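You operate a simulated robot arm through the tools that you are given. There is no shell and no other tool. Be economical: measure what you need, move in short steps, check, and stop when the job is done.

You run a simulated robot arm. Do the job below in one go: nothing can be reset, and whatever is moved stays where it is left.

Task
Sand the old paint off the pine block in the vice.
Fine: clamp it tight; then loosen the vice, put block and pad back. Set down upright: what you pick out, yellow sanding pad. What is to be rubbed or washed off counts as gone when no trace of it is left.

The check looks at the end state, three seconds after you hand in, the way a careful person would. Anything else that was tipped, shoved, dropped, spilled or broken makes it a failure.

Robot
A 7-joint arm with a two-finger parallel gripper, fixed in place. Base frame: the origin is at the foot of the arm, x ahead of it, y to its left, z up; the work surface is at about z = 0.86. Readings come in m, degrees, newtons and seconds.
Its first joint turns from -166.0 to 166.0 degrees. Payload 4.4 kg.
Tool frame: the origin (TCP) lies between the finger pads and is the grasp point; the fingertips stand 0.023 m ahead of it; z points along the fingers, y is the line along which they close. Largest opening 0.094 m; finger width 0.038, thickness 0.01; the body of the gripper, 0.054 by 0.096 m, starts 0.039 m behind the TCP.
Orientation is told as [roll, pitch, yaw] about the base's x, y, z axes, in that order, counted from this pose: with the fingers straight down and closing along the base's y, the tool's x points along the base's -x, its y along +y and its z along -z.

Tools
- The arm moves only by the tool apply_moves. Its argument "rows" is one flat list of numbers, 7 for each row, row after row: the shift along the tool's x, y, z in units of 40 mm (1.0 is 40 mm), then the turn, a rotation vector about the tool's x, y, z in units of 6 degrees (1.0 is 6 degrees), then the finger opening in m, from 0 to 0.094. In form: [dx, dy, dz, wx, wy, wz, grip, dx, dy, dz, wx, wy, wz, grip, ...]. A call has 1 to 8 rows; each row shifts and turns the commanded pose from where the row before left it, along the tool's axes as they then stand. A call with a number of a shift or a turn outside -1 to 1 is refused whole. Rows are played at 5 a second. More than 0.05 m and 8.6 degrees between two rows, or a gripper value outside its range, and nothing of the call is played. Where a pose cannot be reached the arm comes as near as it can. A force on the tool above 80 N (or 10 N above the force at the start of the call, whichever is more), or a blocked arm, ends the call early, and 0.2 s more pass. Each finger travels about 0.072 m/s and halts on what it meets, pressing with about 24 N; the grip force reading is that of the motor and also rises with nothing between the fingers. The clock runs only during rows and for 0.2 s after the last one: add rows that do not move to give the fingers time. It gives the time, the measured TCP pose, the force on the tool (base axes), the opening and the grip force at its end, in the units of the frame above (readings bear some noise), with the torque about the TCP (base axes, N m) and any sound that the robot's microphone picked up.
- Cameras (640 x 400 px; columns grow to the right, rows downward): "scene" is fixed at [0.2217, 0.651, 1.6991]; the picture's right is [-0.06, -1.00, 0.00], its down [-0.69, 0.04, -0.73] and it looks along [0.72, -0.04, -0.69] (base axes); focal length 334 px, centre (320, 200). "wrist" rides on the gripper at [0.086, 0.016, -0.075] in the tool frame; the picture's right is [-0.18, 0.98, 0.00], its down [-0.58, -0.11, -0.81] and it looks along [-0.79, -0.15, 0.59] (tool axes); focal length 243 px, centre (320, 200). There is no depth. A picture from a camera that has moved, and an enlarged one, comes with that camera's place and axes in the base frame and with its lens.
- snapshot(camera): a new picture of that camera. It takes no simulated time.
- inspect(camera, box): a new picture of the part [left, top, right, bottom] of that camera's present view, enlarged. It takes no simulated time.
- sign_off(): hands the job in; it is judged then, once.

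Go step by step. Nothing tells you positions but the pictures and the camera data: compare them with the known pose of the tool, close in by small moves and look again before you grip or let go. The budget is 120 turns and 68 pictures, counting those below and the enlarged ones. Unless the task says otherwise, let go and move clear before handing in, and close with one line.

The tools are called after "Call:" by a JSON object that holds its "api" and its "payload". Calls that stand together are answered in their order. apply_moves: Moves the arm, as the interface text tells. Its arguments: {"type":"object","properties":{"rows":{"type":"array"}},"required":["rows"]} The other tools are called the same way: snapshot (camera) takes a picture; inspect (camera, box) takes an enlarged picture of a part of a camera's view; sign_off () hands the job in.

At the start:

```text
t: 0.0
tcp_pos: [0.7802, 0.332, 1.2511]
orientation: [0.2, 0.0, 0.0]
force: [-0.9, -0.7, 0.7]
wrist_torque: [-0.02, 0.0, -0.01]
finger_gap: 0.094
grip_force: 0.0
```

scene: 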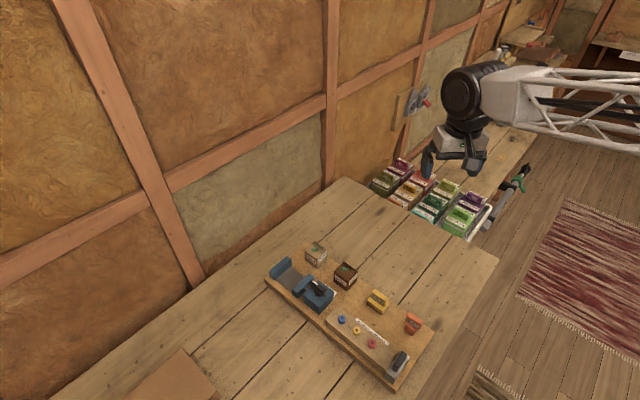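
wrist: 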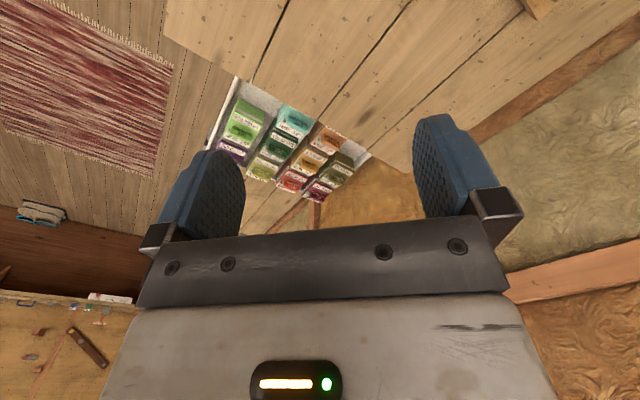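

I see a tray-like board with a blue vice, two wooden blocks, a yellow pad, and an orange pad. I'll enlarge that area to identify the parts.

Call:
{"api": "inspect", "payload": {"camera": "scene", "box": [255, 230, 415, 330]}}

Call:
{"api": "inspect", "payload": {"camera": "scene", "box": [310, 280, 450, 390]}}

```text
4.00 times, centred on (335, 280) of scene
camera zoom: at [0.2217, 0.651, 1.6991], right [-0.06, -1.0, 0.0], down [-0.69, 0.04, -0.73], along [0.72, -0.04, -0.69], focal length 1336 px, centre (260, -120)
```

zoom: 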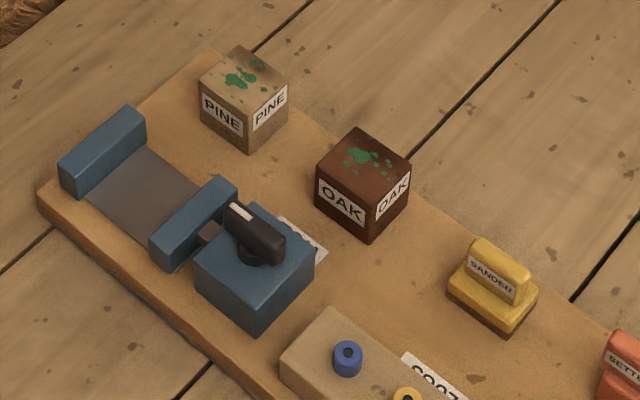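

```text
3.64 times, centred on (380, 335) of scene
camera zoom: at [0.2217, 0.651, 1.6991], right [-0.06, -1.0, 0.0], down [-0.69, 0.04, -0.73], along [0.72, -0.04, -0.69], focal length 1214 px, centre (102, -291)
```

zoom: 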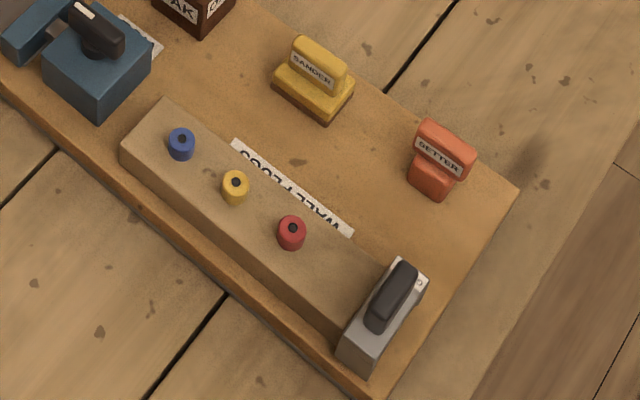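

I take the board to be about 45° to the base axes, with the vice near (0.75, 0.70) and the pine block near (0.82, 0.63). I'll move the wrist camera round for a closer view of the vice and its lever.

Call:
{"api": "apply_moves", "payload": {"rows": [0.93, 0.49, 0.43, 0, 0, 0, 0.094, 0.93, 0.49, 0.43, 0, 0, 0, 0.094, 0.93, 0.49, 0.43, 0, 0, 0, 0.094, 0.93, 0.49, 0.43, 0, 0, 0, 0.094, 0.93, 0.49, 0.43, 0, 0, 0, 0.094, 0.93, 0.49, 0.43, 0, 0, 0, 0.094, 0.93, 0.49, 0.43, 0, 0, 0, 0.094]}}

Call:
{"api": "apply_moves", "payload": {"rows": [0, 0, 0, 0, 0, -0.9375, 0.094, 0, 0, 0, 0, 0, -0.9375, 0.094, 0, 0, 0, 0, 0, -0.9375, 0.094, 0, 0, 0, 0, 0, -0.9375, 0.094, 0, 0, 0, 0, 0, -0.9375, 0.094, 0, 0, 0, 0, 0, -0.9375, 0.094, 0, 0, 0, 0, 0, -0.9375, 0.094, 0, 0, 0, 0, 0, -0.9375, 0.094]}}

Call:
{"api": "snapshot", "payload": {"camera": "wrist"}}

```text
t: 1.6
tcp_pos: [0.5227, 0.4732, 1.1281]
orientation: [0.0, 0.0, -0.2]
force: [-1.2, 0.7, 0.3]
wrist_torque: [-0.02, 0.01, 0.04]
finger_gap: 0.0942
grip_force: 0.0
```

```text
t: 3.4
tcp_pos: [0.5199, 0.4706, 1.1316]
orientation: [0.0, -0.1, 44.9]
force: [0.1, 0.3, 0.3]
wrist_torque: [0.0, 0.0, -0.02]
finger_gap: 0.0937
grip_force: 0.0
```

```text
63 pictures are left
camera wrist: at [0.4474, 0.4201, 1.2056], right [-0.57, 0.82, 0.0], down [0.49, 0.33, 0.81], along [0.67, 0.46, -0.59], focal length 243 px, centre (320, 200)
```

wrist: 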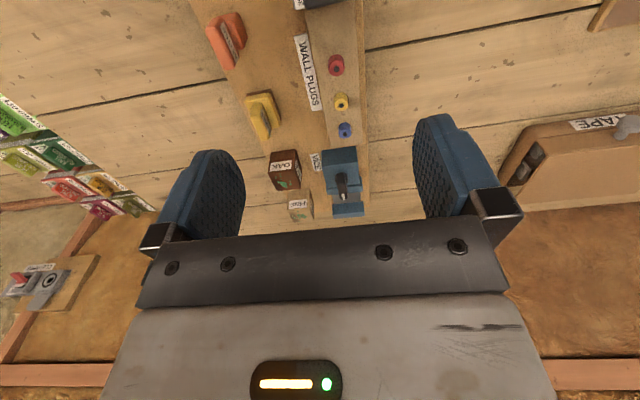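

The wrist view is upside down, with the vice near its centre. I'll enlarge it to read the label and lever.

Call:
{"api": "inspect", "payload": {"camera": "wrist", "box": [250, 80, 390, 225]}}

```text
2.76 times, centred on (320, 152) of wrist
camera zoom: at [0.4474, 0.4201, 1.2056], right [-0.57, 0.82, 0.0], down [0.49, 0.33, 0.81], along [0.67, 0.46, -0.59], focal length 669 px, centre (320, 331)
```

zoom: 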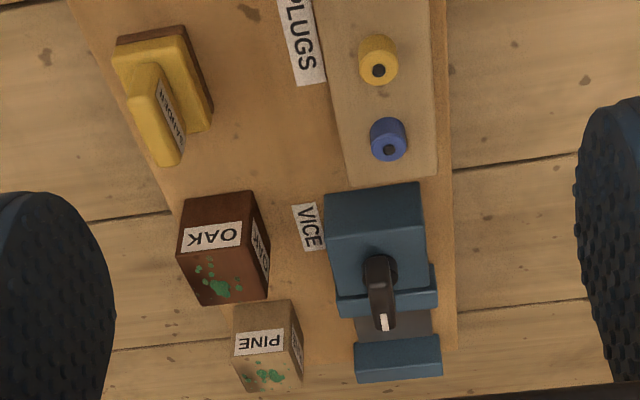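

The label reads VICE, and the lever sits on top of the vice body pointing at the jaws. I'll move closer for accurate measurements.

Call:
{"api": "apply_moves", "payload": {"rows": [-0.815, -0.248, 0.65, 0, 0, 0, 0.094, -0.815, -0.248, 0.65, 0, 0, 0, 0.094, -0.815, -0.248, 0.65, 0, 0, 0, 0.094, -0.815, -0.248, 0.65, 0, 0, 0, 0.094, -0.815, -0.248, 0.65, 0, 0, 0, 0.094, 0, 0, 0, 0, 0, 0, 0.094]}}

Call:
{"api": "snapshot", "payload": {"camera": "wrist"}}

```text
t: 4.8
tcp_pos: [0.6699, 0.5483, 1.0016]
orientation: [0.0, -0.2, 44.8]
force: [0.6, 0.6, -0.1]
wrist_torque: [-0.01, 0.01, -0.01]
finger_gap: 0.0941
grip_force: 0.0
```

```text
61 pictures are left
camera wrist: at [0.5963, 0.4989, 1.0757], right [-0.56, 0.83, 0.0], down [0.49, 0.33, 0.81], along [0.67, 0.46, -0.59], focal length 243 px, centre (320, 200)
```

wrist: 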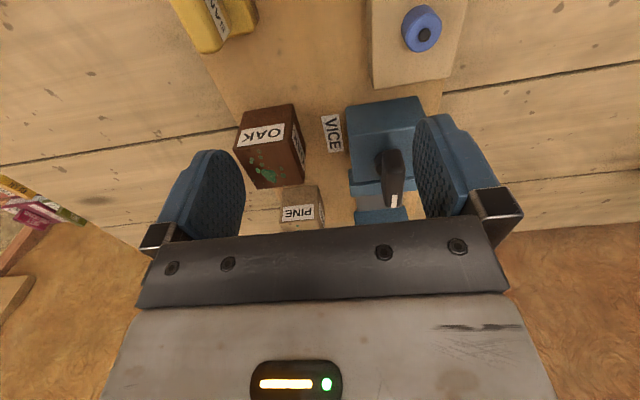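

I need a finer fix on the block and jaws, so I'll enlarge both views.

Call:
{"api": "inspect", "payload": {"camera": "wrist", "box": [220, 80, 440, 235]}}

Call:
{"api": "inspect", "payload": {"camera": "scene", "box": [255, 220, 415, 320]}}

```text
2.58 times, centred on (330, 158) of wrist
camera zoom: at [0.5963, 0.4989, 1.0757], right [-0.56, 0.83, 0.0], down [0.49, 0.33, 0.81], along [0.67, 0.46, -0.59], focal length 626 px, centre (294, 310)
```

zoom: 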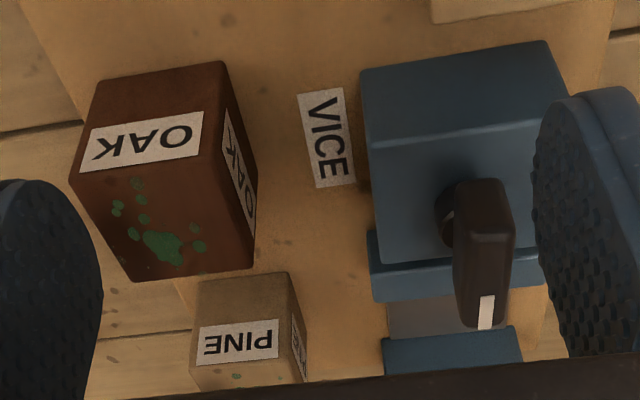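

```text
4.00 times, centred on (335, 270) of scene
camera zoom: at [0.2217, 0.651, 1.6991], right [-0.06, -1.0, 0.0], down [-0.69, 0.04, -0.73], along [0.72, -0.04, -0.69], focal length 1336 px, centre (260, -80)
```

zoom: 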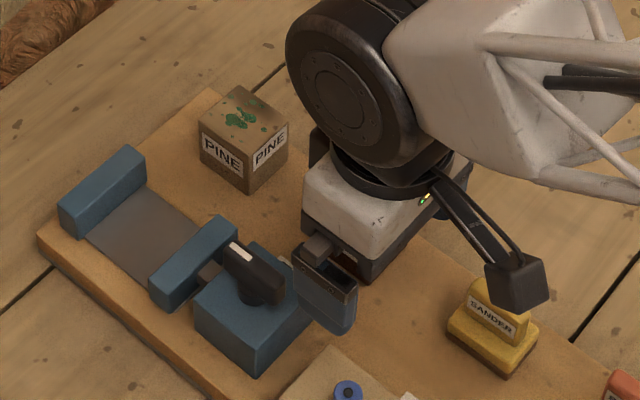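

The label face of the pine block works out at about (0.803, 0.609, 0.917), so its centre is about (0.818, 0.624). I'll hover above it, partly to test the arm's reach.

Call:
{"api": "apply_moves", "payload": {"rows": [-0.99, -0.316, 0, 0, 0, 0, 0.094, -0.99, -0.316, 0, 0, 0, 0, 0.094, -0.99, -0.316, 0, 0, 0, 0, 0.094, -0.99, -0.316, 0, 0, 0, 0, 0.094, 0, 0, 0, 0, 0, 0, 0.094]}}

Call:
{"api": "inspect", "payload": {"camera": "scene", "box": [255, 200, 415, 300]}}

Call:
{"api": "snapshot", "payload": {"camera": "wrist"}}

```text
t: 6.0
tcp_pos: [0.8186, 0.6239, 1.0029]
orientation: [0.0, -0.1, 44.8]
force: [0.4, -0.1, -0.4]
wrist_torque: [0.0, -0.02, 0.0]
finger_gap: 0.0941
grip_force: 0.1
```

```text
4.00 times, centred on (335, 250) of scene
camera zoom: at [0.2217, 0.651, 1.6991], right [-0.06, -1.0, 0.0], down [-0.69, 0.04, -0.73], along [0.72, -0.04, -0.69], focal length 1336 px, centre (260, 0)
```

zoom: 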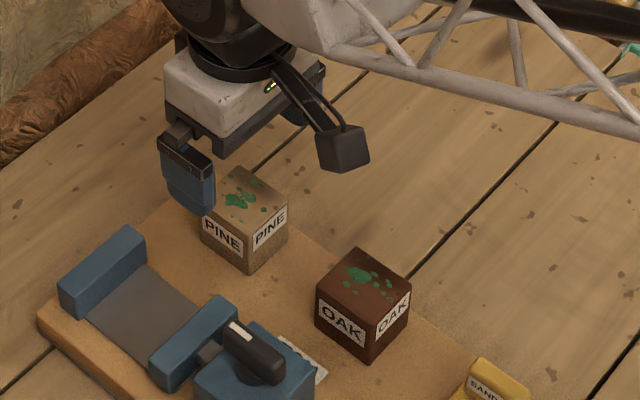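

```text
57 pictures are left
camera wrist: at [0.7451, 0.5749, 1.0773], right [-0.56, 0.83, 0.0], down [0.49, 0.33, 0.81], along [0.67, 0.46, -0.59], focal length 243 px, centre (320, 200)
```

wrist: 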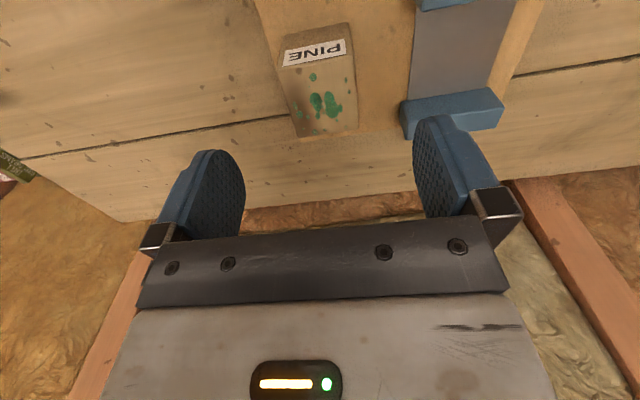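

The arm reaches here, and the wrist view gives the pine block's top centre as about (0.820, 0.627). I'll enlarge to get its yaw and the jaw position.

Call:
{"api": "inspect", "payload": {"camera": "wrist", "box": [250, 0, 530, 175]}}

```text
2.29 times, centred on (390, 88) of wrist
camera zoom: at [0.7451, 0.5749, 1.0773], right [-0.56, 0.83, 0.0], down [0.49, 0.33, 0.81], along [0.67, 0.46, -0.59], focal length 555 px, centre (160, 457)
```

zoom: 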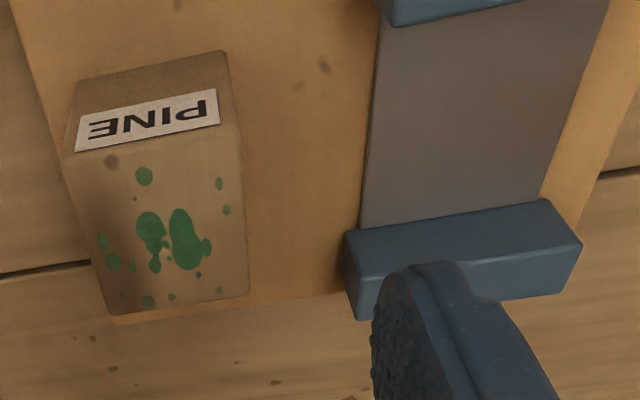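

The pine block is about 47 mm across, centred near (0.8205, 0.627) at yaw 44.5°, and its top is at about z 0.927. The vice gap is about 77 mm, centred near (0.748, 0.697). I'll lower the fingers around the block, leaving the lever and camera clear.

Call:
{"api": "apply_moves", "payload": {"rows": [-0.09, 0.02, 0, 0, 0, 0, 0.08, 0, 0, 0.7, 0, 0, 0, 0.08, 0, 0, 0.7, 0, 0, 0, 0.08, 0, 0, 0.7, 0, 0, 0, 0.08, 0, 0, 0, 0, 0, 0, 0.08]}}

Call:
{"api": "inspect", "payload": {"camera": "scene", "box": [255, 200, 415, 300]}}

Call:
{"api": "snapshot", "payload": {"camera": "wrist"}}

```text
t: 7.2
tcp_pos: [0.8204, 0.6279, 0.9172]
orientation: [0.0, -0.1, 44.9]
force: [0.4, 0.6, -0.3]
wrist_torque: [-0.01, 0.0, -0.02]
finger_gap: 0.0801
grip_force: 0.1
```

```text
4.00 times, centred on (335, 250) of scene
camera zoom: at [0.2217, 0.651, 1.6991], right [-0.06, -1.0, 0.0], down [-0.69, 0.04, -0.73], along [0.72, -0.04, -0.69], focal length 1336 px, centre (260, 0)
```

zoom: 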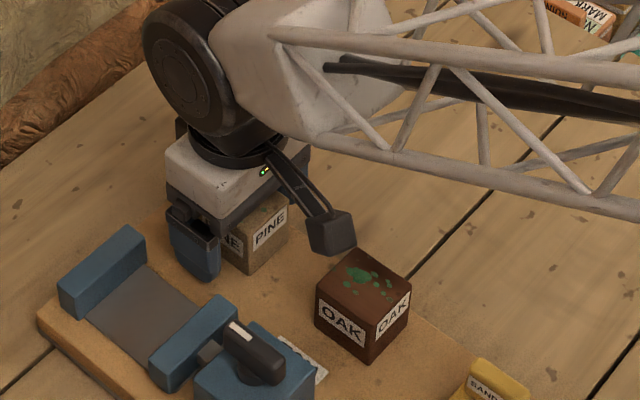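

```text
54 pictures are left
camera wrist: at [0.7471, 0.5782, 0.9916], right [-0.56, 0.83, 0.0], down [0.49, 0.33, 0.81], along [0.67, 0.46, -0.59], focal length 243 px, centre (320, 200)
```

wrist: 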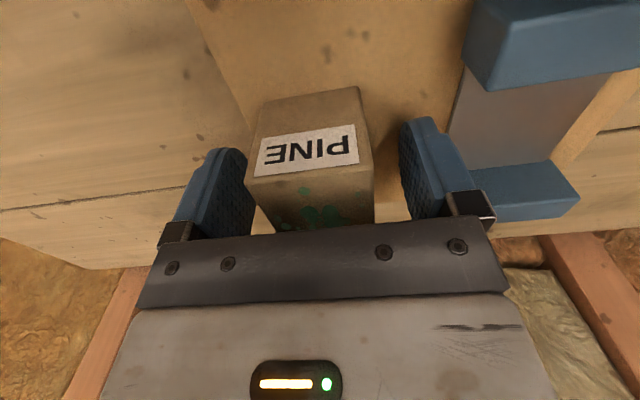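

The fingers straddle the block evenly, so I'll close on it.

Call:
{"api": "apply_moves", "payload": {"rows": [0, 0, 0, 0, 0, 0, 0.06, 0, 0, 0, 0, 0, 0, 0.045, 0, 0, 0, 0, 0, 0, 0.03, 0, 0, 0, 0, 0, 0, 0.03]}}

Call:
{"api": "apply_moves", "payload": {"rows": [0, 0, -0.5, 0, 0, 0, 0.03, 0, 0, -0.7, 0, 0, 0, 0.03, 0, 0, -0.7, 0, 0, 0, 0.03, 0, 0, 0, 0, 0, 0, 0.03]}}

Call:
{"api": "snapshot", "payload": {"camera": "wrist"}}

```text
t: 8.2
tcp_pos: [0.8206, 0.6291, 0.9167]
orientation: [0.0, -0.1, 45.0]
force: [0.0, 0.0, -0.5]
wrist_torque: [0.01, -0.01, 0.02]
finger_gap: 0.0445
grip_force: 23.9
```

```text
t: 9.2
tcp_pos: [0.8195, 0.6267, 0.9931]
orientation: [0.0, -0.1, 44.8]
force: [0.1, -0.4, -0.3]
wrist_torque: [0.02, -0.02, 0.04]
finger_gap: 0.0446
grip_force: 23.4
```

```text
53 pictures are left
camera wrist: at [0.7463, 0.5768, 1.0673], right [-0.56, 0.83, 0.0], down [0.49, 0.33, 0.81], along [0.67, 0.46, -0.59], focal length 243 px, centre (320, 200)
```

wrist: 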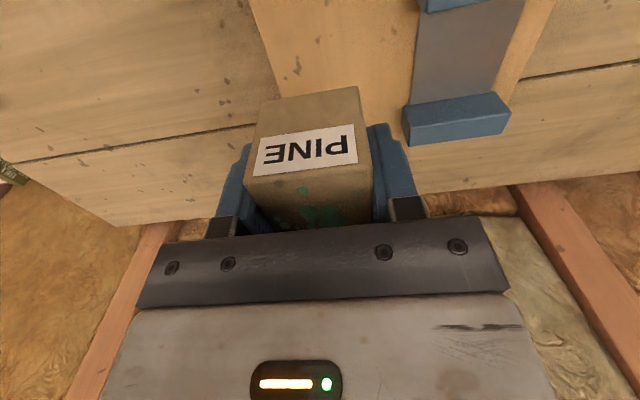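

The block is held, with a gap of 44.5 mm. I'll carry it sideways over the jaw gap and check alignment from both cameras.

Call:
{"api": "apply_moves", "payload": {"rows": [0, 0.836, 0, 0, 0, 0, 0.03, 0, 0.836, 0, 0, 0, 0, 0.03, 0, 0.836, 0, 0, 0, 0, 0.03, 0, 0, 0, 0, 0, 0, 0.03]}}

Call:
{"api": "inspect", "payload": {"camera": "scene", "box": [235, 210, 395, 310]}}

Call:
{"api": "inspect", "payload": {"camera": "wrist", "box": [180, 0, 500, 200]}}

```text
t: 10.2
tcp_pos: [0.7497, 0.7017, 0.9921]
orientation: [0.0, 0.0, 45.0]
force: [-0.1, 0.2, -0.6]
wrist_torque: [0.0, -0.01, 0.0]
finger_gap: 0.0445
grip_force: 23.9
```

```text
4.00 times, centred on (315, 260) of scene
camera zoom: at [0.2217, 0.651, 1.6991], right [-0.06, -1.0, 0.0], down [-0.69, 0.04, -0.73], along [0.72, -0.04, -0.69], focal length 1336 px, centre (340, -40)
```

zoom: 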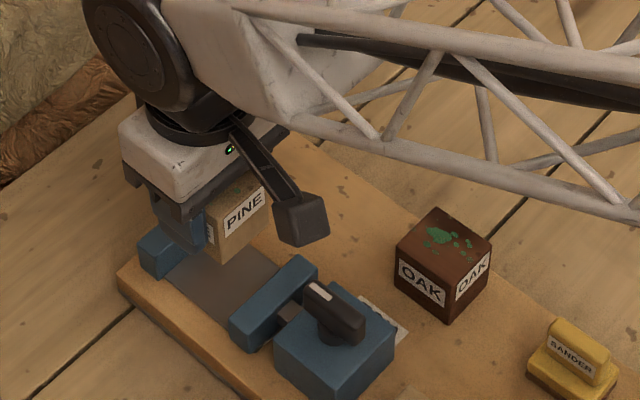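

```text
2.00 times, centred on (340, 100) of wrist
camera zoom: at [0.6766, 0.6506, 1.0671], right [-0.56, 0.83, 0.0], down [0.49, 0.33, 0.81], along [0.67, 0.46, -0.59], focal length 485 px, centre (280, 400)
```

zoom: 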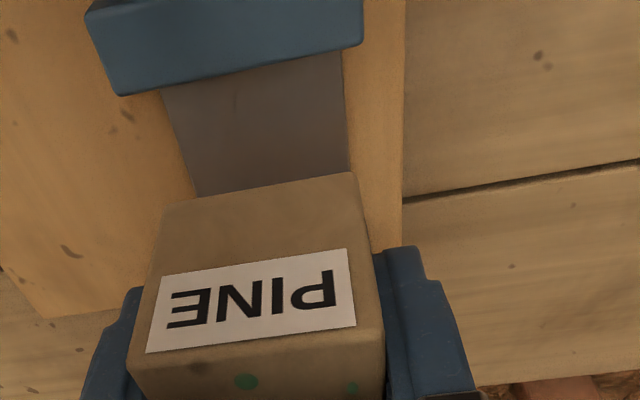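

The jaw centreline lies about 6 mm to tool −y from here, so I'll correct that and lower the block most of the way into the gap.

Call:
{"api": "apply_moves", "payload": {"rows": [0.08, -0.15, 0, 0, 0, 0, 0.03, 0, 0, 0.5, 0, 0, 0, 0.03, 0, 0, 0.6, 0, 0, 0, 0.03, 0, 0, 0.55, 0, 0, 0, 0.03, 0, 0, 0, 0, 0, 0, 0.03]}}

Call:
{"api": "inspect", "payload": {"camera": "scene", "box": [235, 220, 395, 320]}}

Call:
{"api": "inspect", "payload": {"camera": "wrist", "box": [180, 0, 500, 200]}}

```text
t: 11.4
tcp_pos: [0.7509, 0.6941, 0.9284]
orientation: [0.1, -0.1, 44.9]
force: [0.0, 0.7, -0.5]
wrist_torque: [0.05, -0.01, 0.04]
finger_gap: 0.0449
grip_force: 24.3
```

```text
4.00 times, centred on (315, 270) of scene
camera zoom: at [0.2217, 0.651, 1.6991], right [-0.06, -1.0, 0.0], down [-0.69, 0.04, -0.73], along [0.72, -0.04, -0.69], focal length 1336 px, centre (340, -80)
```

zoom: 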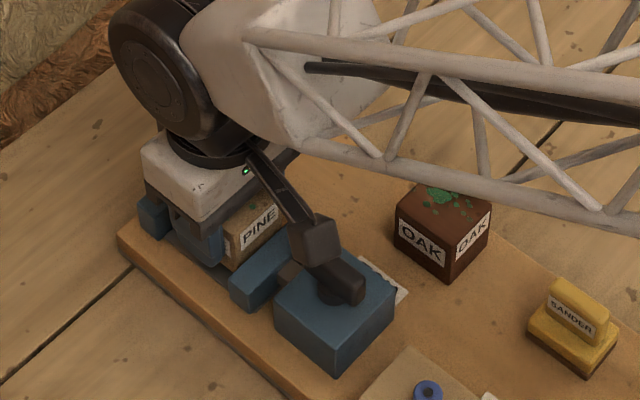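

```text
2.00 times, centred on (340, 100) of wrist
camera zoom: at [0.6784, 0.6438, 1.0027], right [-0.56, 0.83, 0.0], down [0.49, 0.33, 0.81], along [0.67, 0.46, -0.59], focal length 485 px, centre (280, 400)
```

zoom: 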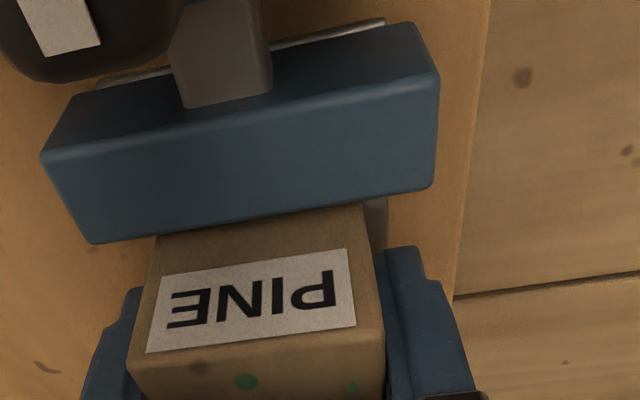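

The block is between the jaws and the camera is clear of the lever. I'll lower in small steps until it touches the bed.

Call:
{"api": "apply_moves", "payload": {"rows": [0, 0, 0.05, 0, 0, 0, 0.03, 0, 0, 0.05, 0, 0, 0, 0.03, 0, 0, 0.05, 0, 0, 0, 0.03, 0, 0, 0, 0, 0, 0, 0.03]}}

```text
t: 12.4
tcp_pos: [0.7523, 0.6953, 0.922]
orientation: [0.1, -0.1, 44.9]
force: [1.2, -0.6, -1.0]
wrist_torque: [0.0, 0.0, -0.01]
finger_gap: 0.0447
grip_force: 23.5
```

Call:
{"api": "apply_moves", "payload": {"rows": [0, 0, 0.04, 0, 0, 0, 0.03, 0, 0, 0.04, 0, 0, 0, 0.03, 0, 0, 0, 0, 0, 0, 0.03]}}

```text
t: 13.2
tcp_pos: [0.7514, 0.6943, 0.9195]
orientation: [0.1, -0.2, 44.9]
force: [-1.3, -2.8, 16.6]
wrist_torque: [-0.22, 0.25, 0.01]
finger_gap: 0.0446
grip_force: 24.4
```

The block is resting on the bed, so I'll release it and rise straight up.

Call:
{"api": "apply_moves", "payload": {"rows": [0, 0, 0, 0, 0, 0, 0.05, 0, 0, 0, 0, 0, 0, 0.065, 0, 0, -0.5, 0, 0, 0, 0.065, 0, 0, -0.7, 0, 0, 0, 0.065, 0, 0, -0.9, 0, 0, 0, 0.065, 0, 0, 0, 0, 0, 0, 0.065]}}

Call:
{"api": "inspect", "payload": {"camera": "wrist", "box": [180, 0, 500, 200]}}

```text
t: 14.6
tcp_pos: [0.7497, 0.6963, 0.9988]
orientation: [0.0, -0.1, 44.9]
force: [0.3, 0.2, -0.2]
wrist_torque: [-0.04, -0.03, -0.01]
finger_gap: 0.0648
grip_force: 0.1
```

```text
2.00 times, centred on (340, 100) of wrist
camera zoom: at [0.6771, 0.6459, 1.0742], right [-0.56, 0.83, 0.0], down [0.49, 0.33, 0.81], along [0.67, 0.46, -0.59], focal length 485 px, centre (280, 400)
```

zoom: 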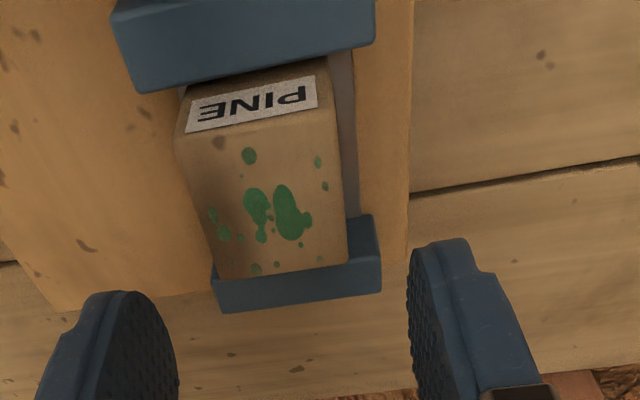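

The block sits square between the jaws. I'll back off along the board to see the lever and its pivot.

Call:
{"api": "apply_moves", "payload": {"rows": [0.5, 0, -0.75, 0, 0, 0, 0.065, 0.9, 0, -0.5, 0, 0, 0, 0.065, 0.9, 0, 0, 0, 0, 0, 0.065, 0.7, 0, 0, 0, 0, 0, 0.065, 0, 0, 0, 0, 0, 0, 0.065]}}

Call:
{"api": "inspect", "payload": {"camera": "wrist", "box": [200, 0, 500, 190]}}

Call:
{"api": "inspect", "payload": {"camera": "scene", "box": [265, 245, 365, 320]}}

```text
t: 15.8
tcp_pos: [0.6663, 0.6093, 1.0503]
orientation: [0.0, -0.2, 44.9]
force: [0.6, -0.6, 0.5]
wrist_torque: [0.0, 0.0, 0.04]
finger_gap: 0.0649
grip_force: 0.1
```

```text
2.11 times, centred on (350, 95) of wrist
camera zoom: at [0.5919, 0.5585, 1.1251], right [-0.56, 0.83, 0.0], down [0.49, 0.33, 0.81], along [0.67, 0.46, -0.59], focal length 511 px, centre (257, 421)
```

zoom: 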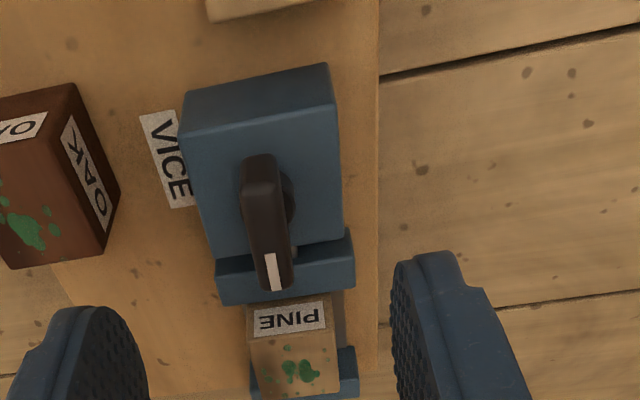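

```text
5.33 times, centred on (315, 282) of scene
camera zoom: at [0.2217, 0.651, 1.6991], right [-0.06, -1.0, 0.0], down [-0.69, 0.04, -0.73], along [0.72, -0.04, -0.69], focal length 1781 px, centre (347, -240)
```

zoom: 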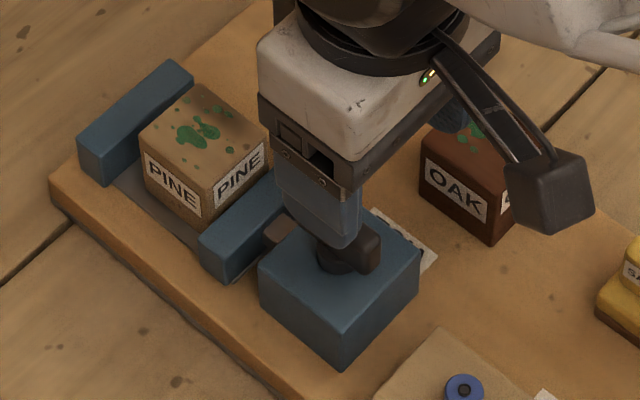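

The lever bar is about 43 mm long and 18 mm wide, with its top near z 0.958. I take its pivot to be near (0.680, 0.624). I'll hover above the pivot and check.

Call:
{"api": "apply_moves", "payload": {"rows": [-0.5, 0, 0.5, 0, 0, 0, 0.065, 0, 0, 0.8, 0, 0, 0, 0.065, 0, 0, 0, 0, 0, 0, 0.065]}}

Call:
{"api": "inspect", "payload": {"camera": "wrist", "box": [180, 40, 460, 240]}}

Call:
{"api": "inspect", "payload": {"camera": "scene", "box": [265, 245, 365, 320]}}

```text
t: 16.6
tcp_pos: [0.6809, 0.6229, 0.9984]
orientation: [0.0, -0.1, 44.9]
force: [0.3, -0.2, -0.5]
wrist_torque: [0.02, -0.01, 0.0]
finger_gap: 0.0653
grip_force: 0.0
```

```text
2.00 times, centred on (320, 140) of wrist
camera zoom: at [0.6082, 0.5719, 1.073], right [-0.56, 0.83, 0.0], down [0.49, 0.33, 0.81], along [0.67, 0.46, -0.59], focal length 485 px, centre (320, 320)
```

zoom: 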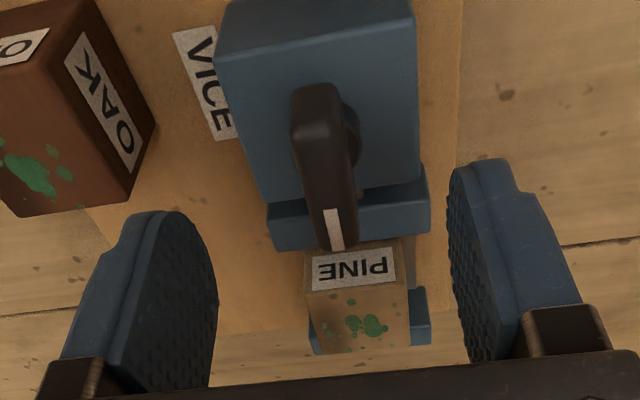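

```text
5.33 times, centred on (315, 282) of scene
camera zoom: at [0.2217, 0.651, 1.6991], right [-0.06, -1.0, 0.0], down [-0.69, 0.04, -0.73], along [0.72, -0.04, -0.69], focal length 1781 px, centre (347, -240)
```

zoom: 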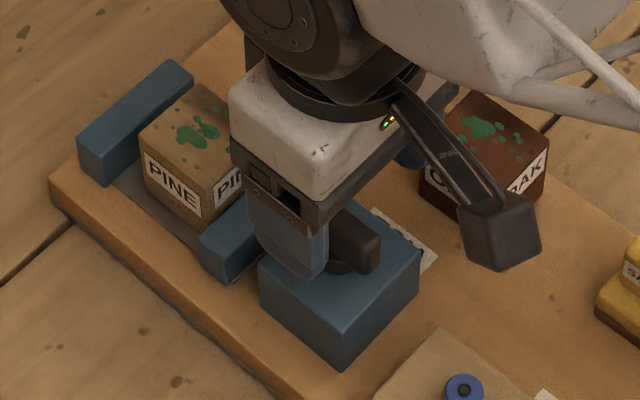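

The lever is centred on the tool. I'll descend and close on it.

Call:
{"api": "apply_moves", "payload": {"rows": [0, 0, 0.45, 0, 0, 0, 0.06, 0, 0, 0.4, 0, 0, 0, 0.045, 0, 0, 0, 0, 0, 0, 0.03, 0, 0, 0, 0, 0, 0, 0.015, 0, 0, 0, 0, 0, 0, 0.005, 0, 0, 0, 0, 0, 0, 0.005]}}

Call:
{"api": "inspect", "payload": {"camera": "scene", "box": [265, 245, 365, 320]}}

```text
t: 18.0
tcp_pos: [0.6799, 0.6235, 0.9651]
orientation: [0.0, -0.1, 45.0]
force: [-10.3, 10.5, -0.3]
wrist_torque: [0.73, -0.43, 0.05]
finger_gap: 0.0141
grip_force: 24.5
```

```text
5.33 times, centred on (315, 282) of scene
camera zoom: at [0.2217, 0.651, 1.6991], right [-0.06, -1.0, 0.0], down [-0.69, 0.04, -0.73], along [0.72, -0.04, -0.69], focal length 1781 px, centre (347, -240)
```

zoom: 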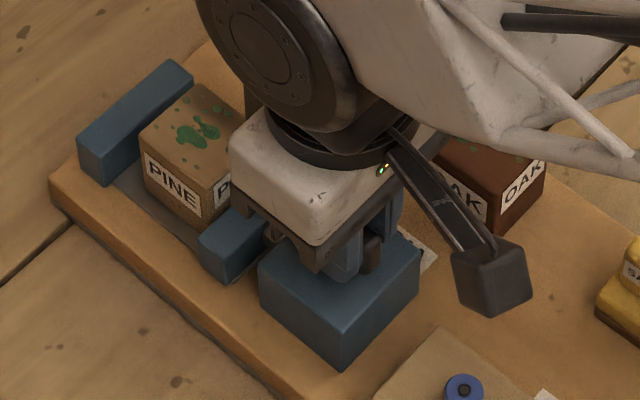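

The lever is gripped with a small side load. I'll ease 1.2 mm sideways and start turning clockwise as seen from above, watching the jaw.

Call:
{"api": "apply_moves", "payload": {"rows": [0, 0.03, 0, 0, 0, 0, 0.005, 0, 0, 0, 0, 0, 0.7, 0.005, 0, 0, 0, 0, 0, 0.7, 0.005, 0, 0, 0, 0, 0, 0.7, 0.005, 0, 0, 0, 0, 0, 0, 0.005]}}

Call:
{"api": "inspect", "payload": {"camera": "scene", "box": [265, 245, 365, 320]}}

```text
t: 19.2
tcp_pos: [0.6796, 0.624, 0.965]
orientation: [0.0, -0.1, 32.3]
force: [-6.0, 21.0, -0.4]
wrist_torque: [-0.2, 0.68, 0.03]
finger_gap: 0.0138
grip_force: 23.7
```

```text
5.33 times, centred on (315, 282) of scene
camera zoom: at [0.2217, 0.651, 1.6991], right [-0.06, -1.0, 0.0], down [-0.69, 0.04, -0.73], along [0.72, -0.04, -0.69], focal length 1781 px, centre (347, -240)
```

zoom: 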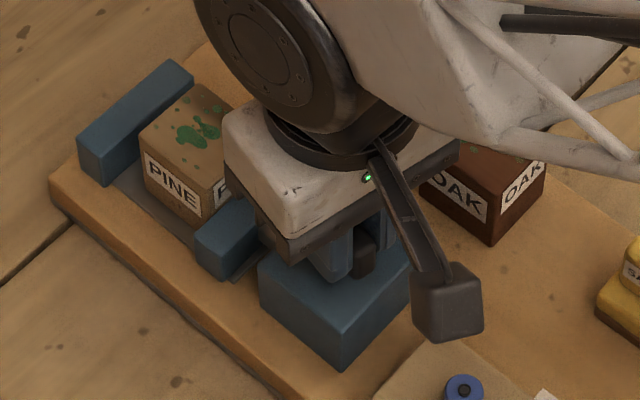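

Clockwise moves the jaw toward the block, so that is the tightening direction. The pivot lies about 6 mm further out than the TCP, so I'll compensate while turning.

Call:
{"api": "apply_moves", "payload": {"rows": [0, 0.04, 0, 0, 0, 0, 0.005, 0, 0.016, 0, 0, 0, 0.9, 0.005, 0, 0.016, 0, 0, 0, 0.9, 0.005, 0, 0.016, 0, 0, 0, 0.9, 0.005, 0, 0.016, 0, 0, 0, 0.9, 0.005, 0, 0, 0, 0, 0, 0, 0.005]}}

Call:
{"api": "inspect", "payload": {"camera": "scene", "box": [265, 245, 365, 320]}}

```text
t: 20.6
tcp_pos: [0.679, 0.6256, 0.9663]
orientation: [0.1, -0.2, 10.8]
force: [9.3, -24.1, -5.8]
wrist_torque: [-0.37, 0.26, -0.16]
finger_gap: 0.016
grip_force: 12.7
```

```text
5.33 times, centred on (315, 282) of scene
camera zoom: at [0.2217, 0.651, 1.6991], right [-0.06, -1.0, 0.0], down [-0.69, 0.04, -0.73], along [0.72, -0.04, -0.69], focal length 1781 px, centre (347, -240)
```

zoom: 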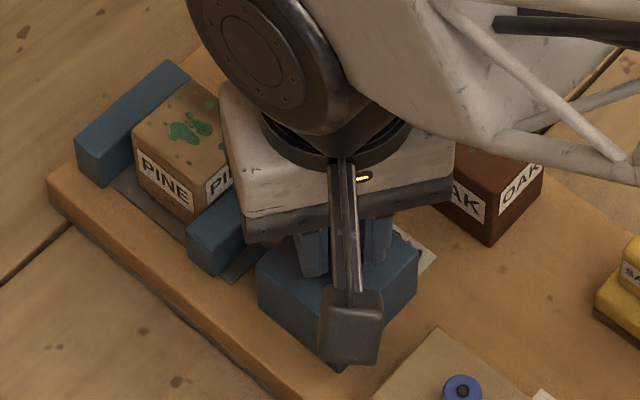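

The side force has flipped and the fingers are being wedged apart. I'll open, lift and look at where the lever stands now.

Call:
{"api": "apply_moves", "payload": {"rows": [0, 0, 0, 0, 0, 0, 0.03, 0, 0, 0, 0, 0, 0, 0.06, 0, 0, -0.6, 0, 0, 0, 0.06, 0, 0, -0.8, 0, 0, 0, 0.06, 0, 0, -0.6, 0, 0, 0, 0.06, 0, 0, 0, 0, 0, 0, 0.06]}}

Call:
{"api": "inspect", "payload": {"camera": "wrist", "box": [180, 0, 500, 200]}}

Call:
{"api": "inspect", "payload": {"camera": "scene", "box": [255, 230, 415, 330]}}

```text
t: 22.0
tcp_pos: [0.6771, 0.6259, 1.0453]
orientation: [0.0, -0.1, 10.6]
force: [0.1, -0.8, 0.5]
wrist_torque: [-0.02, 0.0, 0.0]
finger_gap: 0.06
grip_force: 0.1
```

```text
2.00 times, centred on (340, 100) of wrist
camera zoom: at [0.5889, 0.6252, 1.1205], right [0.0, 1.0, 0.0], down [0.59, 0.0, 0.81], along [0.81, 0.0, -0.59], focal length 485 px, centre (280, 400)
```

zoom: 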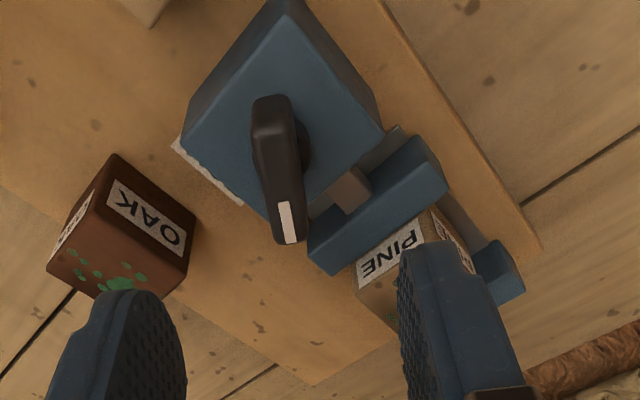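

```text
4.00 times, centred on (335, 280) of scene
camera zoom: at [0.2217, 0.651, 1.6991], right [-0.06, -1.0, 0.0], down [-0.69, 0.04, -0.73], along [0.72, -0.04, -0.69], focal length 1336 px, centre (260, -120)
```

zoom: 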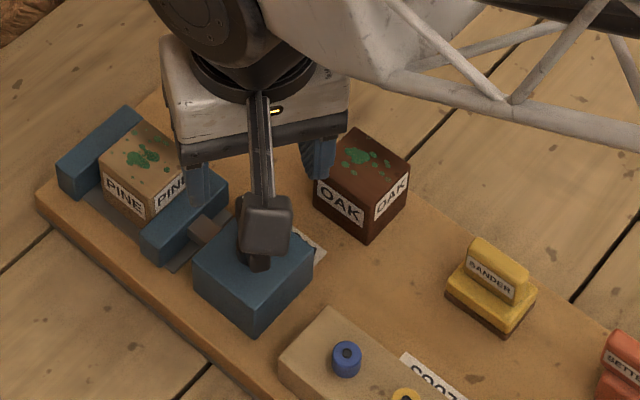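

The lever now points at about 10°, and its centre at (0.6846, 0.626) is unchanged, so that is the pivot. I'll regrip exactly there and keep turning.

Call:
{"api": "apply_moves", "payload": {"rows": [-0.19, -0.03, 0, 0, 0, 0, 0.06, 0, 0, 0.7, 0, 0, 0, 0.06, 0, 0, 0.7, 0, 0, 0, 0.05, 0, 0, 0.6, 0, 0, 0, 0.04, 0, 0, 0, 0, 0, 0, 0.028, 0, 0, 0, 0, 0, 0, 0.018, 0, 0, 0, 0, 0, 0, 0.01, 0, 0, 0, 0, 0, 0, 0.01]}}

```text
t: 23.8
tcp_pos: [0.6852, 0.6277, 0.965]
orientation: [0.0, -0.1, 10.8]
force: [1.7, 5.6, 0.9]
wrist_torque: [0.11, -0.79, -0.01]
finger_gap: 0.0139
grip_force: 23.8
```

Call:
{"api": "apply_moves", "payload": {"rows": [0, 0.02, 0, 0, 0, 0, 0.01, 0, 0, 0, 0, 0, 0.7, 0.01, 0, 0, 0, 0, 0, 0.7, 0.01, 0, 0, 0, 0, 0, 0.7, 0.01, 0, 0, 0, 0, 0, 0, 0.01]}}

```text
t: 25.0
tcp_pos: [0.685, 0.629, 0.966]
orientation: [0.1, -0.1, -1.9]
force: [4.6, -19.3, -4.5]
wrist_torque: [-0.23, -0.18, 0.1]
finger_gap: 0.0182
grip_force: 8.9
```

The fingers are being wedged again, which may mean the jaw already bears on the block. I'll look.

Call:
{"api": "inspect", "payload": {"camera": "scene", "box": [255, 230, 355, 305]}}

Call:
{"api": "snapshot", "payload": {"camera": "wrist"}}

```text
5.33 times, centred on (305, 268) of scene
camera zoom: at [0.2217, 0.651, 1.6991], right [-0.06, -1.0, 0.0], down [-0.69, 0.04, -0.73], along [0.72, -0.04, -0.69], focal length 1781 px, centre (400, -160)
```

zoom: 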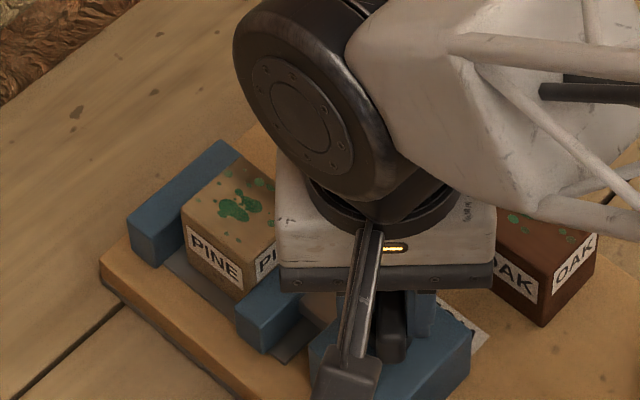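

```text
37 pictures are left
camera wrist: at [0.5995, 0.6472, 1.0401], right [0.22, 0.98, 0.0], down [0.58, -0.13, 0.81], along [0.79, -0.17, -0.59], focal length 243 px, centre (320, 200)
```

wrist: 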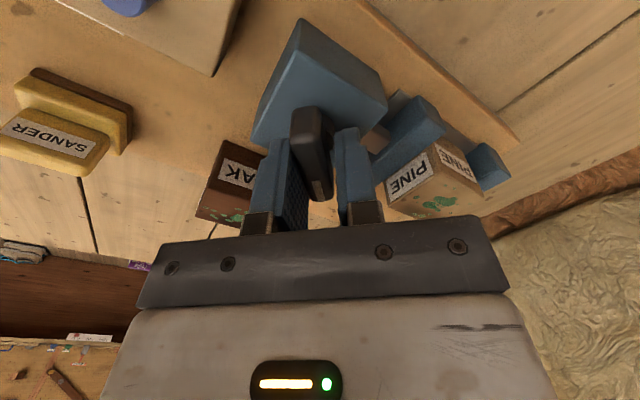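

The jaw still has about 10 mm to go. The lever seems only to lag behind my turn, so I'll pause to let the grip pull it into line.

Call:
{"api": "apply_moves", "payload": {"rows": [0, -0.03, 0, 0, 0, 0, 0.0, 0, 0, 0, 0, 0, 0, 0.0, 0, 0, 0, 0, 0, 0, 0.0, 0, 0, 0, 0, 0, 0, 0.0, 0, 0, 0, 0, 0, 0, 0.0]}}

```text
t: 26.2
tcp_pos: [0.6852, 0.6267, 0.9659]
orientation: [0.1, -0.1, -1.9]
force: [10.7, -11.6, 0.0]
wrist_torque: [-0.19, -0.29, 0.03]
finger_gap: 0.014
grip_force: 24.1
```

That worked: the lever aligned again with the gap at 14 mm. I'll turn more slowly, with pauses.

Call:
{"api": "apply_moves", "payload": {"rows": [-0.02, -0.02, 0, 0, 0, 0.4, 0.0, 0, 0, 0, 0, 0, 0.4, 0.0, 0, 0, 0, 0, 0, 0.4, 0.0, 0, 0, 0, 0, 0, 0.4, 0.0, 0, 0, 0, 0, 0, 0.4, 0.0, 0, 0, 0, 0, 0, 0.4, 0.0, 0, 0, 0, 0, 0, 0, 0.0, 0, 0, 0, 0, 0, 0, 0.0]}}

```text
t: 28.0
tcp_pos: [0.6863, 0.6258, 0.9656]
orientation: [0.1, -0.2, -16.3]
force: [-26.7, -40.7, 5.1]
wrist_torque: [-0.46, 0.16, 0.18]
finger_gap: 0.0137
grip_force: 24.0
```

The side load has grown, so I'll relieve it at once with a small shift.

Call:
{"api": "apply_moves", "payload": {"rows": [0.02, -0.04, 0, 0, 0, 0, 0.0, 0, 0, 0, 0, 0, 0, 0.0]}}

```text
t: 28.6
tcp_pos: [0.6868, 0.626, 0.9657]
orientation: [0.2, -0.1, -16.3]
force: [19.7, 7.4, -7.8]
wrist_torque: [-0.4, -0.04, -0.11]
finger_gap: 0.0139
grip_force: 23.9
```

Stiffness is about 25 N/mm, so these forces mean errors of only about 1 mm. I'll continue in smaller turns with a slight −y compensation.

Call:
{"api": "apply_moves", "payload": {"rows": [-0.012, 0.008, 0, 0, 0, 0.4, 0.0, 0, -0.006, 0, 0, 0, 0.4, 0.0, 0, -0.006, 0, 0, 0, 0.4, 0.0, 0, -0.006, 0, 0, 0, 0.4, 0.0, 0, 0, 0, 0, 0, 0, 0.0]}}

```text
t: 29.8
tcp_pos: [0.6856, 0.6251, 0.9668]
orientation: [0.2, -0.1, -25.9]
force: [26.7, 37.6, 2.7]
wrist_torque: [0.14, -0.07, -0.21]
finger_gap: 0.0142
grip_force: 24.2
```

The sideways forces come from gripping too rigidly. I'll loosen to 17 mm and use the fingers as a loose wrench, so only a couple acts.

Call:
{"api": "apply_moves", "payload": {"rows": [0, 0, 0, 0, 0, 0, 0.017, 0, 0, 0, 0, 0, 0, 0.017, 0, 0, 0, 0, 0, 0, 0.017]}}

Call:
{"api": "inspect", "payload": {"camera": "scene", "box": [255, 230, 415, 330]}}

```text
t: 30.6
tcp_pos: [0.6841, 0.6239, 0.9646]
orientation: [0.1, 0.0, -25.8]
force: [0.1, -0.6, -0.6]
wrist_torque: [0.0, 0.05, 0.01]
finger_gap: 0.0169
grip_force: 0.1
```

```text
4.00 times, centred on (335, 280) of scene
camera zoom: at [0.2217, 0.651, 1.6991], right [-0.06, -1.0, 0.0], down [-0.69, 0.04, -0.73], along [0.72, -0.04, -0.69], focal length 1336 px, centre (260, -120)
```

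zoom: 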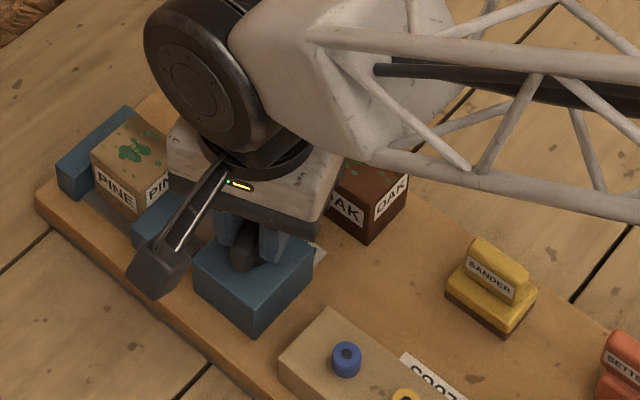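

Forces are back to zero, the board hasn't moved further, and the jaw is now pushing the block toward the fixed jaw. I'll keep turning with the loose wrench.

Call:
{"api": "apply_moves", "payload": {"rows": [0, 0, 0, 0, 0, 0.5, 0.017, 0, 0, 0, 0, 0, 0.5, 0.017, 0, 0, 0, 0, 0, 0.5, 0.017, 0, 0, 0, 0, 0, 0.5, 0.017, 0, 0, 0, 0, 0, 0, 0.017]}}

```text
t: 31.8
tcp_pos: [0.6858, 0.6247, 0.9658]
orientation: [0.2, 0.0, -37.9]
force: [1.0, 1.2, 0.8]
wrist_torque: [-0.01, 0.01, 0.03]
finger_gap: 0.0173
grip_force: 0.6
```

Forces are nil, so this works well. I'll go on turning.

Call:
{"api": "apply_moves", "payload": {"rows": [0, 0, 0, 0, 0, 0.5, 0.017, 0, 0, 0, 0, 0, 0.5, 0.017, 0, 0, 0, 0, 0, 0.5, 0.017, 0, 0, 0, 0, 0, 0.5, 0.017, 0, 0, 0, 0, 0, 0.5, 0.017, 0, 0, 0, 0, 0, 0, 0.017]}}

Call:
{"api": "inspect", "payload": {"camera": "scene", "box": [255, 230, 415, 330]}}

```text
t: 33.2
tcp_pos: [0.6847, 0.6232, 0.9653]
orientation: [0.1, 0.0, -53.0]
force: [0.2, -1.2, 0.6]
wrist_torque: [-0.04, 0.0, 0.05]
finger_gap: 0.0178
grip_force: 0.5
```

```text
4.00 times, centred on (335, 280) of scene
camera zoom: at [0.2217, 0.651, 1.6991], right [-0.06, -1.0, 0.0], down [-0.69, 0.04, -0.73], along [0.72, -0.04, -0.69], focal length 1336 px, centre (260, -120)
```

zoom: 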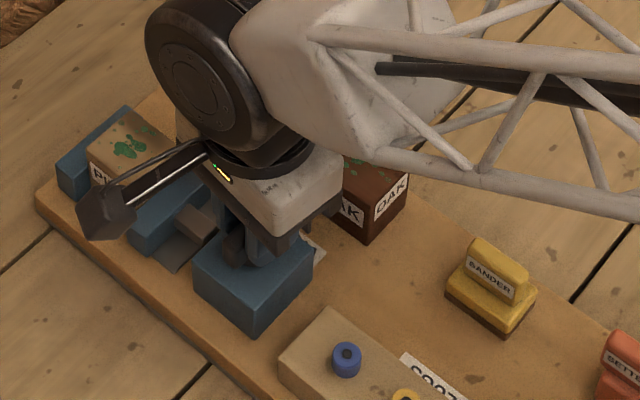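

Call:
{"api": "apply_moves", "payload": {"rows": [0, 0, 0, 0, 0, 0.5, 0.016, 0, 0, 0, 0, 0, 0.5, 0.016, 0, 0, 0, 0, 0, 0.5, 0.016, 0, 0, 0, 0, 0, 0.5, 0.016, 0, 0, 0, 0, 0, 0.5, 0.016, 0, 0, 0, 0, 0, 0, 0.016, 0, 0, 0, 0, 0, 0, 0.016]}}

```text
t: 34.8
tcp_pos: [0.6841, 0.6246, 0.9655]
orientation: [0.1, 0.0, -67.9]
force: [-15.9, -27.3, -3.1]
wrist_torque: [-0.37, 0.11, 0.75]
finger_gap: 0.0275
grip_force: 12.4
```

The wrench now meets real resistance of 0.75 Nm, so the vice is probably tight. I'll ease back to a neutral angle and look.

Call:
{"api": "apply_moves", "payload": {"rows": [0, 0, 0, 0, 0, -0.7, 0.016, 0, 0, 0, 0, 0, -0.7, 0.016, 0, 0, 0, 0, 0, -0.7, 0.016, 0, 0, 0, 0, 0, 0, 0.016, 0, 0, 0, 0, 0, 0, 0.016]}}

Call:
{"api": "inspect", "payload": {"camera": "scene", "box": [255, 230, 415, 330]}}

```text
t: 36.0
tcp_pos: [0.6854, 0.6249, 0.9673]
orientation: [0.3, 0.1, -55.2]
force: [-9.9, -4.0, 2.6]
wrist_torque: [-0.08, 0.29, 0.2]
finger_gap: 0.0209
grip_force: 5.2
```

```text
4.00 times, centred on (335, 280) of scene
camera zoom: at [0.2217, 0.651, 1.6991], right [-0.06, -1.0, 0.0], down [-0.69, 0.04, -0.73], along [0.72, -0.04, -0.69], focal length 1336 px, centre (260, -120)
```

zoom: 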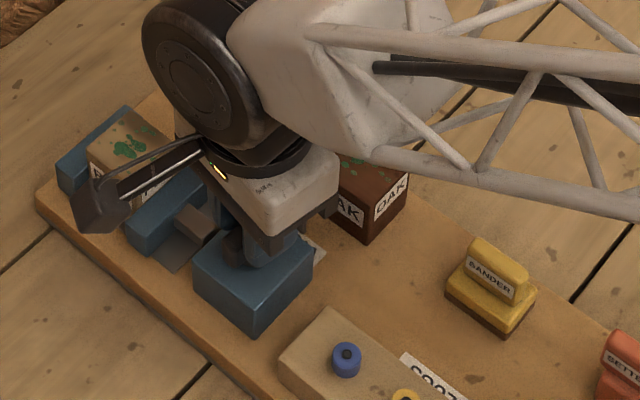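

The lever is at about −45°, and the block is held between both jaws. I'll let go of the lever, rise, and look from above.

Call:
{"api": "apply_moves", "payload": {"rows": [0, 0, 0, 0, 0, -0.7, 0.03, 0, 0, 0, 0, 0, -0.7, 0.05, 0, 0, 0, 0, 0, 0, 0.06, 0, 0, -0.6, 0, 0, 0, 0.06, 0, 0, -0.9, 0, 0, 0, 0.06, 0, 0, -0.9, 0, 0, 0, 0.06, 0, 0, 0, 0, 0, 0, 0.06]}}

Call:
{"api": "apply_moves", "payload": {"rows": [0, 0, -0.5, 0, 0, -1, 0.06, 0, 0, 0, 0, 0, -1, 0.06, 0, 0, 0, 0, 0, -1, 0.06, 0, 0, 0, 0, 0, -1, 0.06, 0, 0, 0, 0, 0, -1, 0.06, 0, 0, 0, 0, 0, -1, 0.06, 0, 0, 0, 0, 0, -1, 0.06, 0, 0, 0, 0, 0, -1, 0.06]}}

Call:
{"api": "apply_moves", "payload": {"rows": [0, 0, 0, 0, 0, -1, 0.06, 0, 0, 0, 0, 0, -1, 0.06, 0, 0, 0, 0, 0, -1, 0.06, 0, 0, 0, 0, 0, -1, 0.06, 0, 0, 0, 0, 0, -1, 0.06, 0, 0, 0, 0, 0, -1, 0.06, 0, 0, 0, 0, 0, 0, 0.06]}}

Call:
{"api": "inspect", "payload": {"camera": "wrist", "box": [180, 0, 500, 200]}}

```text
t: 37.6
tcp_pos: [0.6857, 0.6245, 1.0611]
orientation: [0.2, 0.0, -47.0]
force: [0.1, 0.0, -0.2]
wrist_torque: [0.01, -0.01, -0.01]
finger_gap: 0.06
grip_force: 0.1
```

```text
t: 39.4
tcp_pos: [0.6851, 0.6231, 1.0812]
orientation: [0.0, 0.0, 1.1]
force: [0.1, 0.3, -0.3]
wrist_torque: [-0.02, -0.01, 0.02]
finger_gap: 0.06
grip_force: 0.1
```

```text
t: 41.0
tcp_pos: [0.6862, 0.6249, 1.0821]
orientation: [0.0, -0.1, 37.2]
force: [-0.1, 0.1, 0.2]
wrist_torque: [-0.02, -0.02, -0.02]
finger_gap: 0.0598
grip_force: 0.0
```

```text
2.00 times, centred on (340, 100) of wrist
camera zoom: at [0.6068, 0.5847, 1.156], right [-0.45, 0.89, 0.0], down [0.53, 0.26, 0.81], along [0.72, 0.36, -0.59], focal length 485 px, centre (280, 400)
```

zoom: 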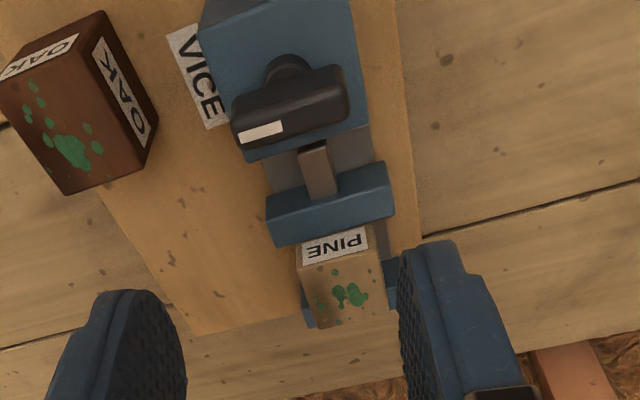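

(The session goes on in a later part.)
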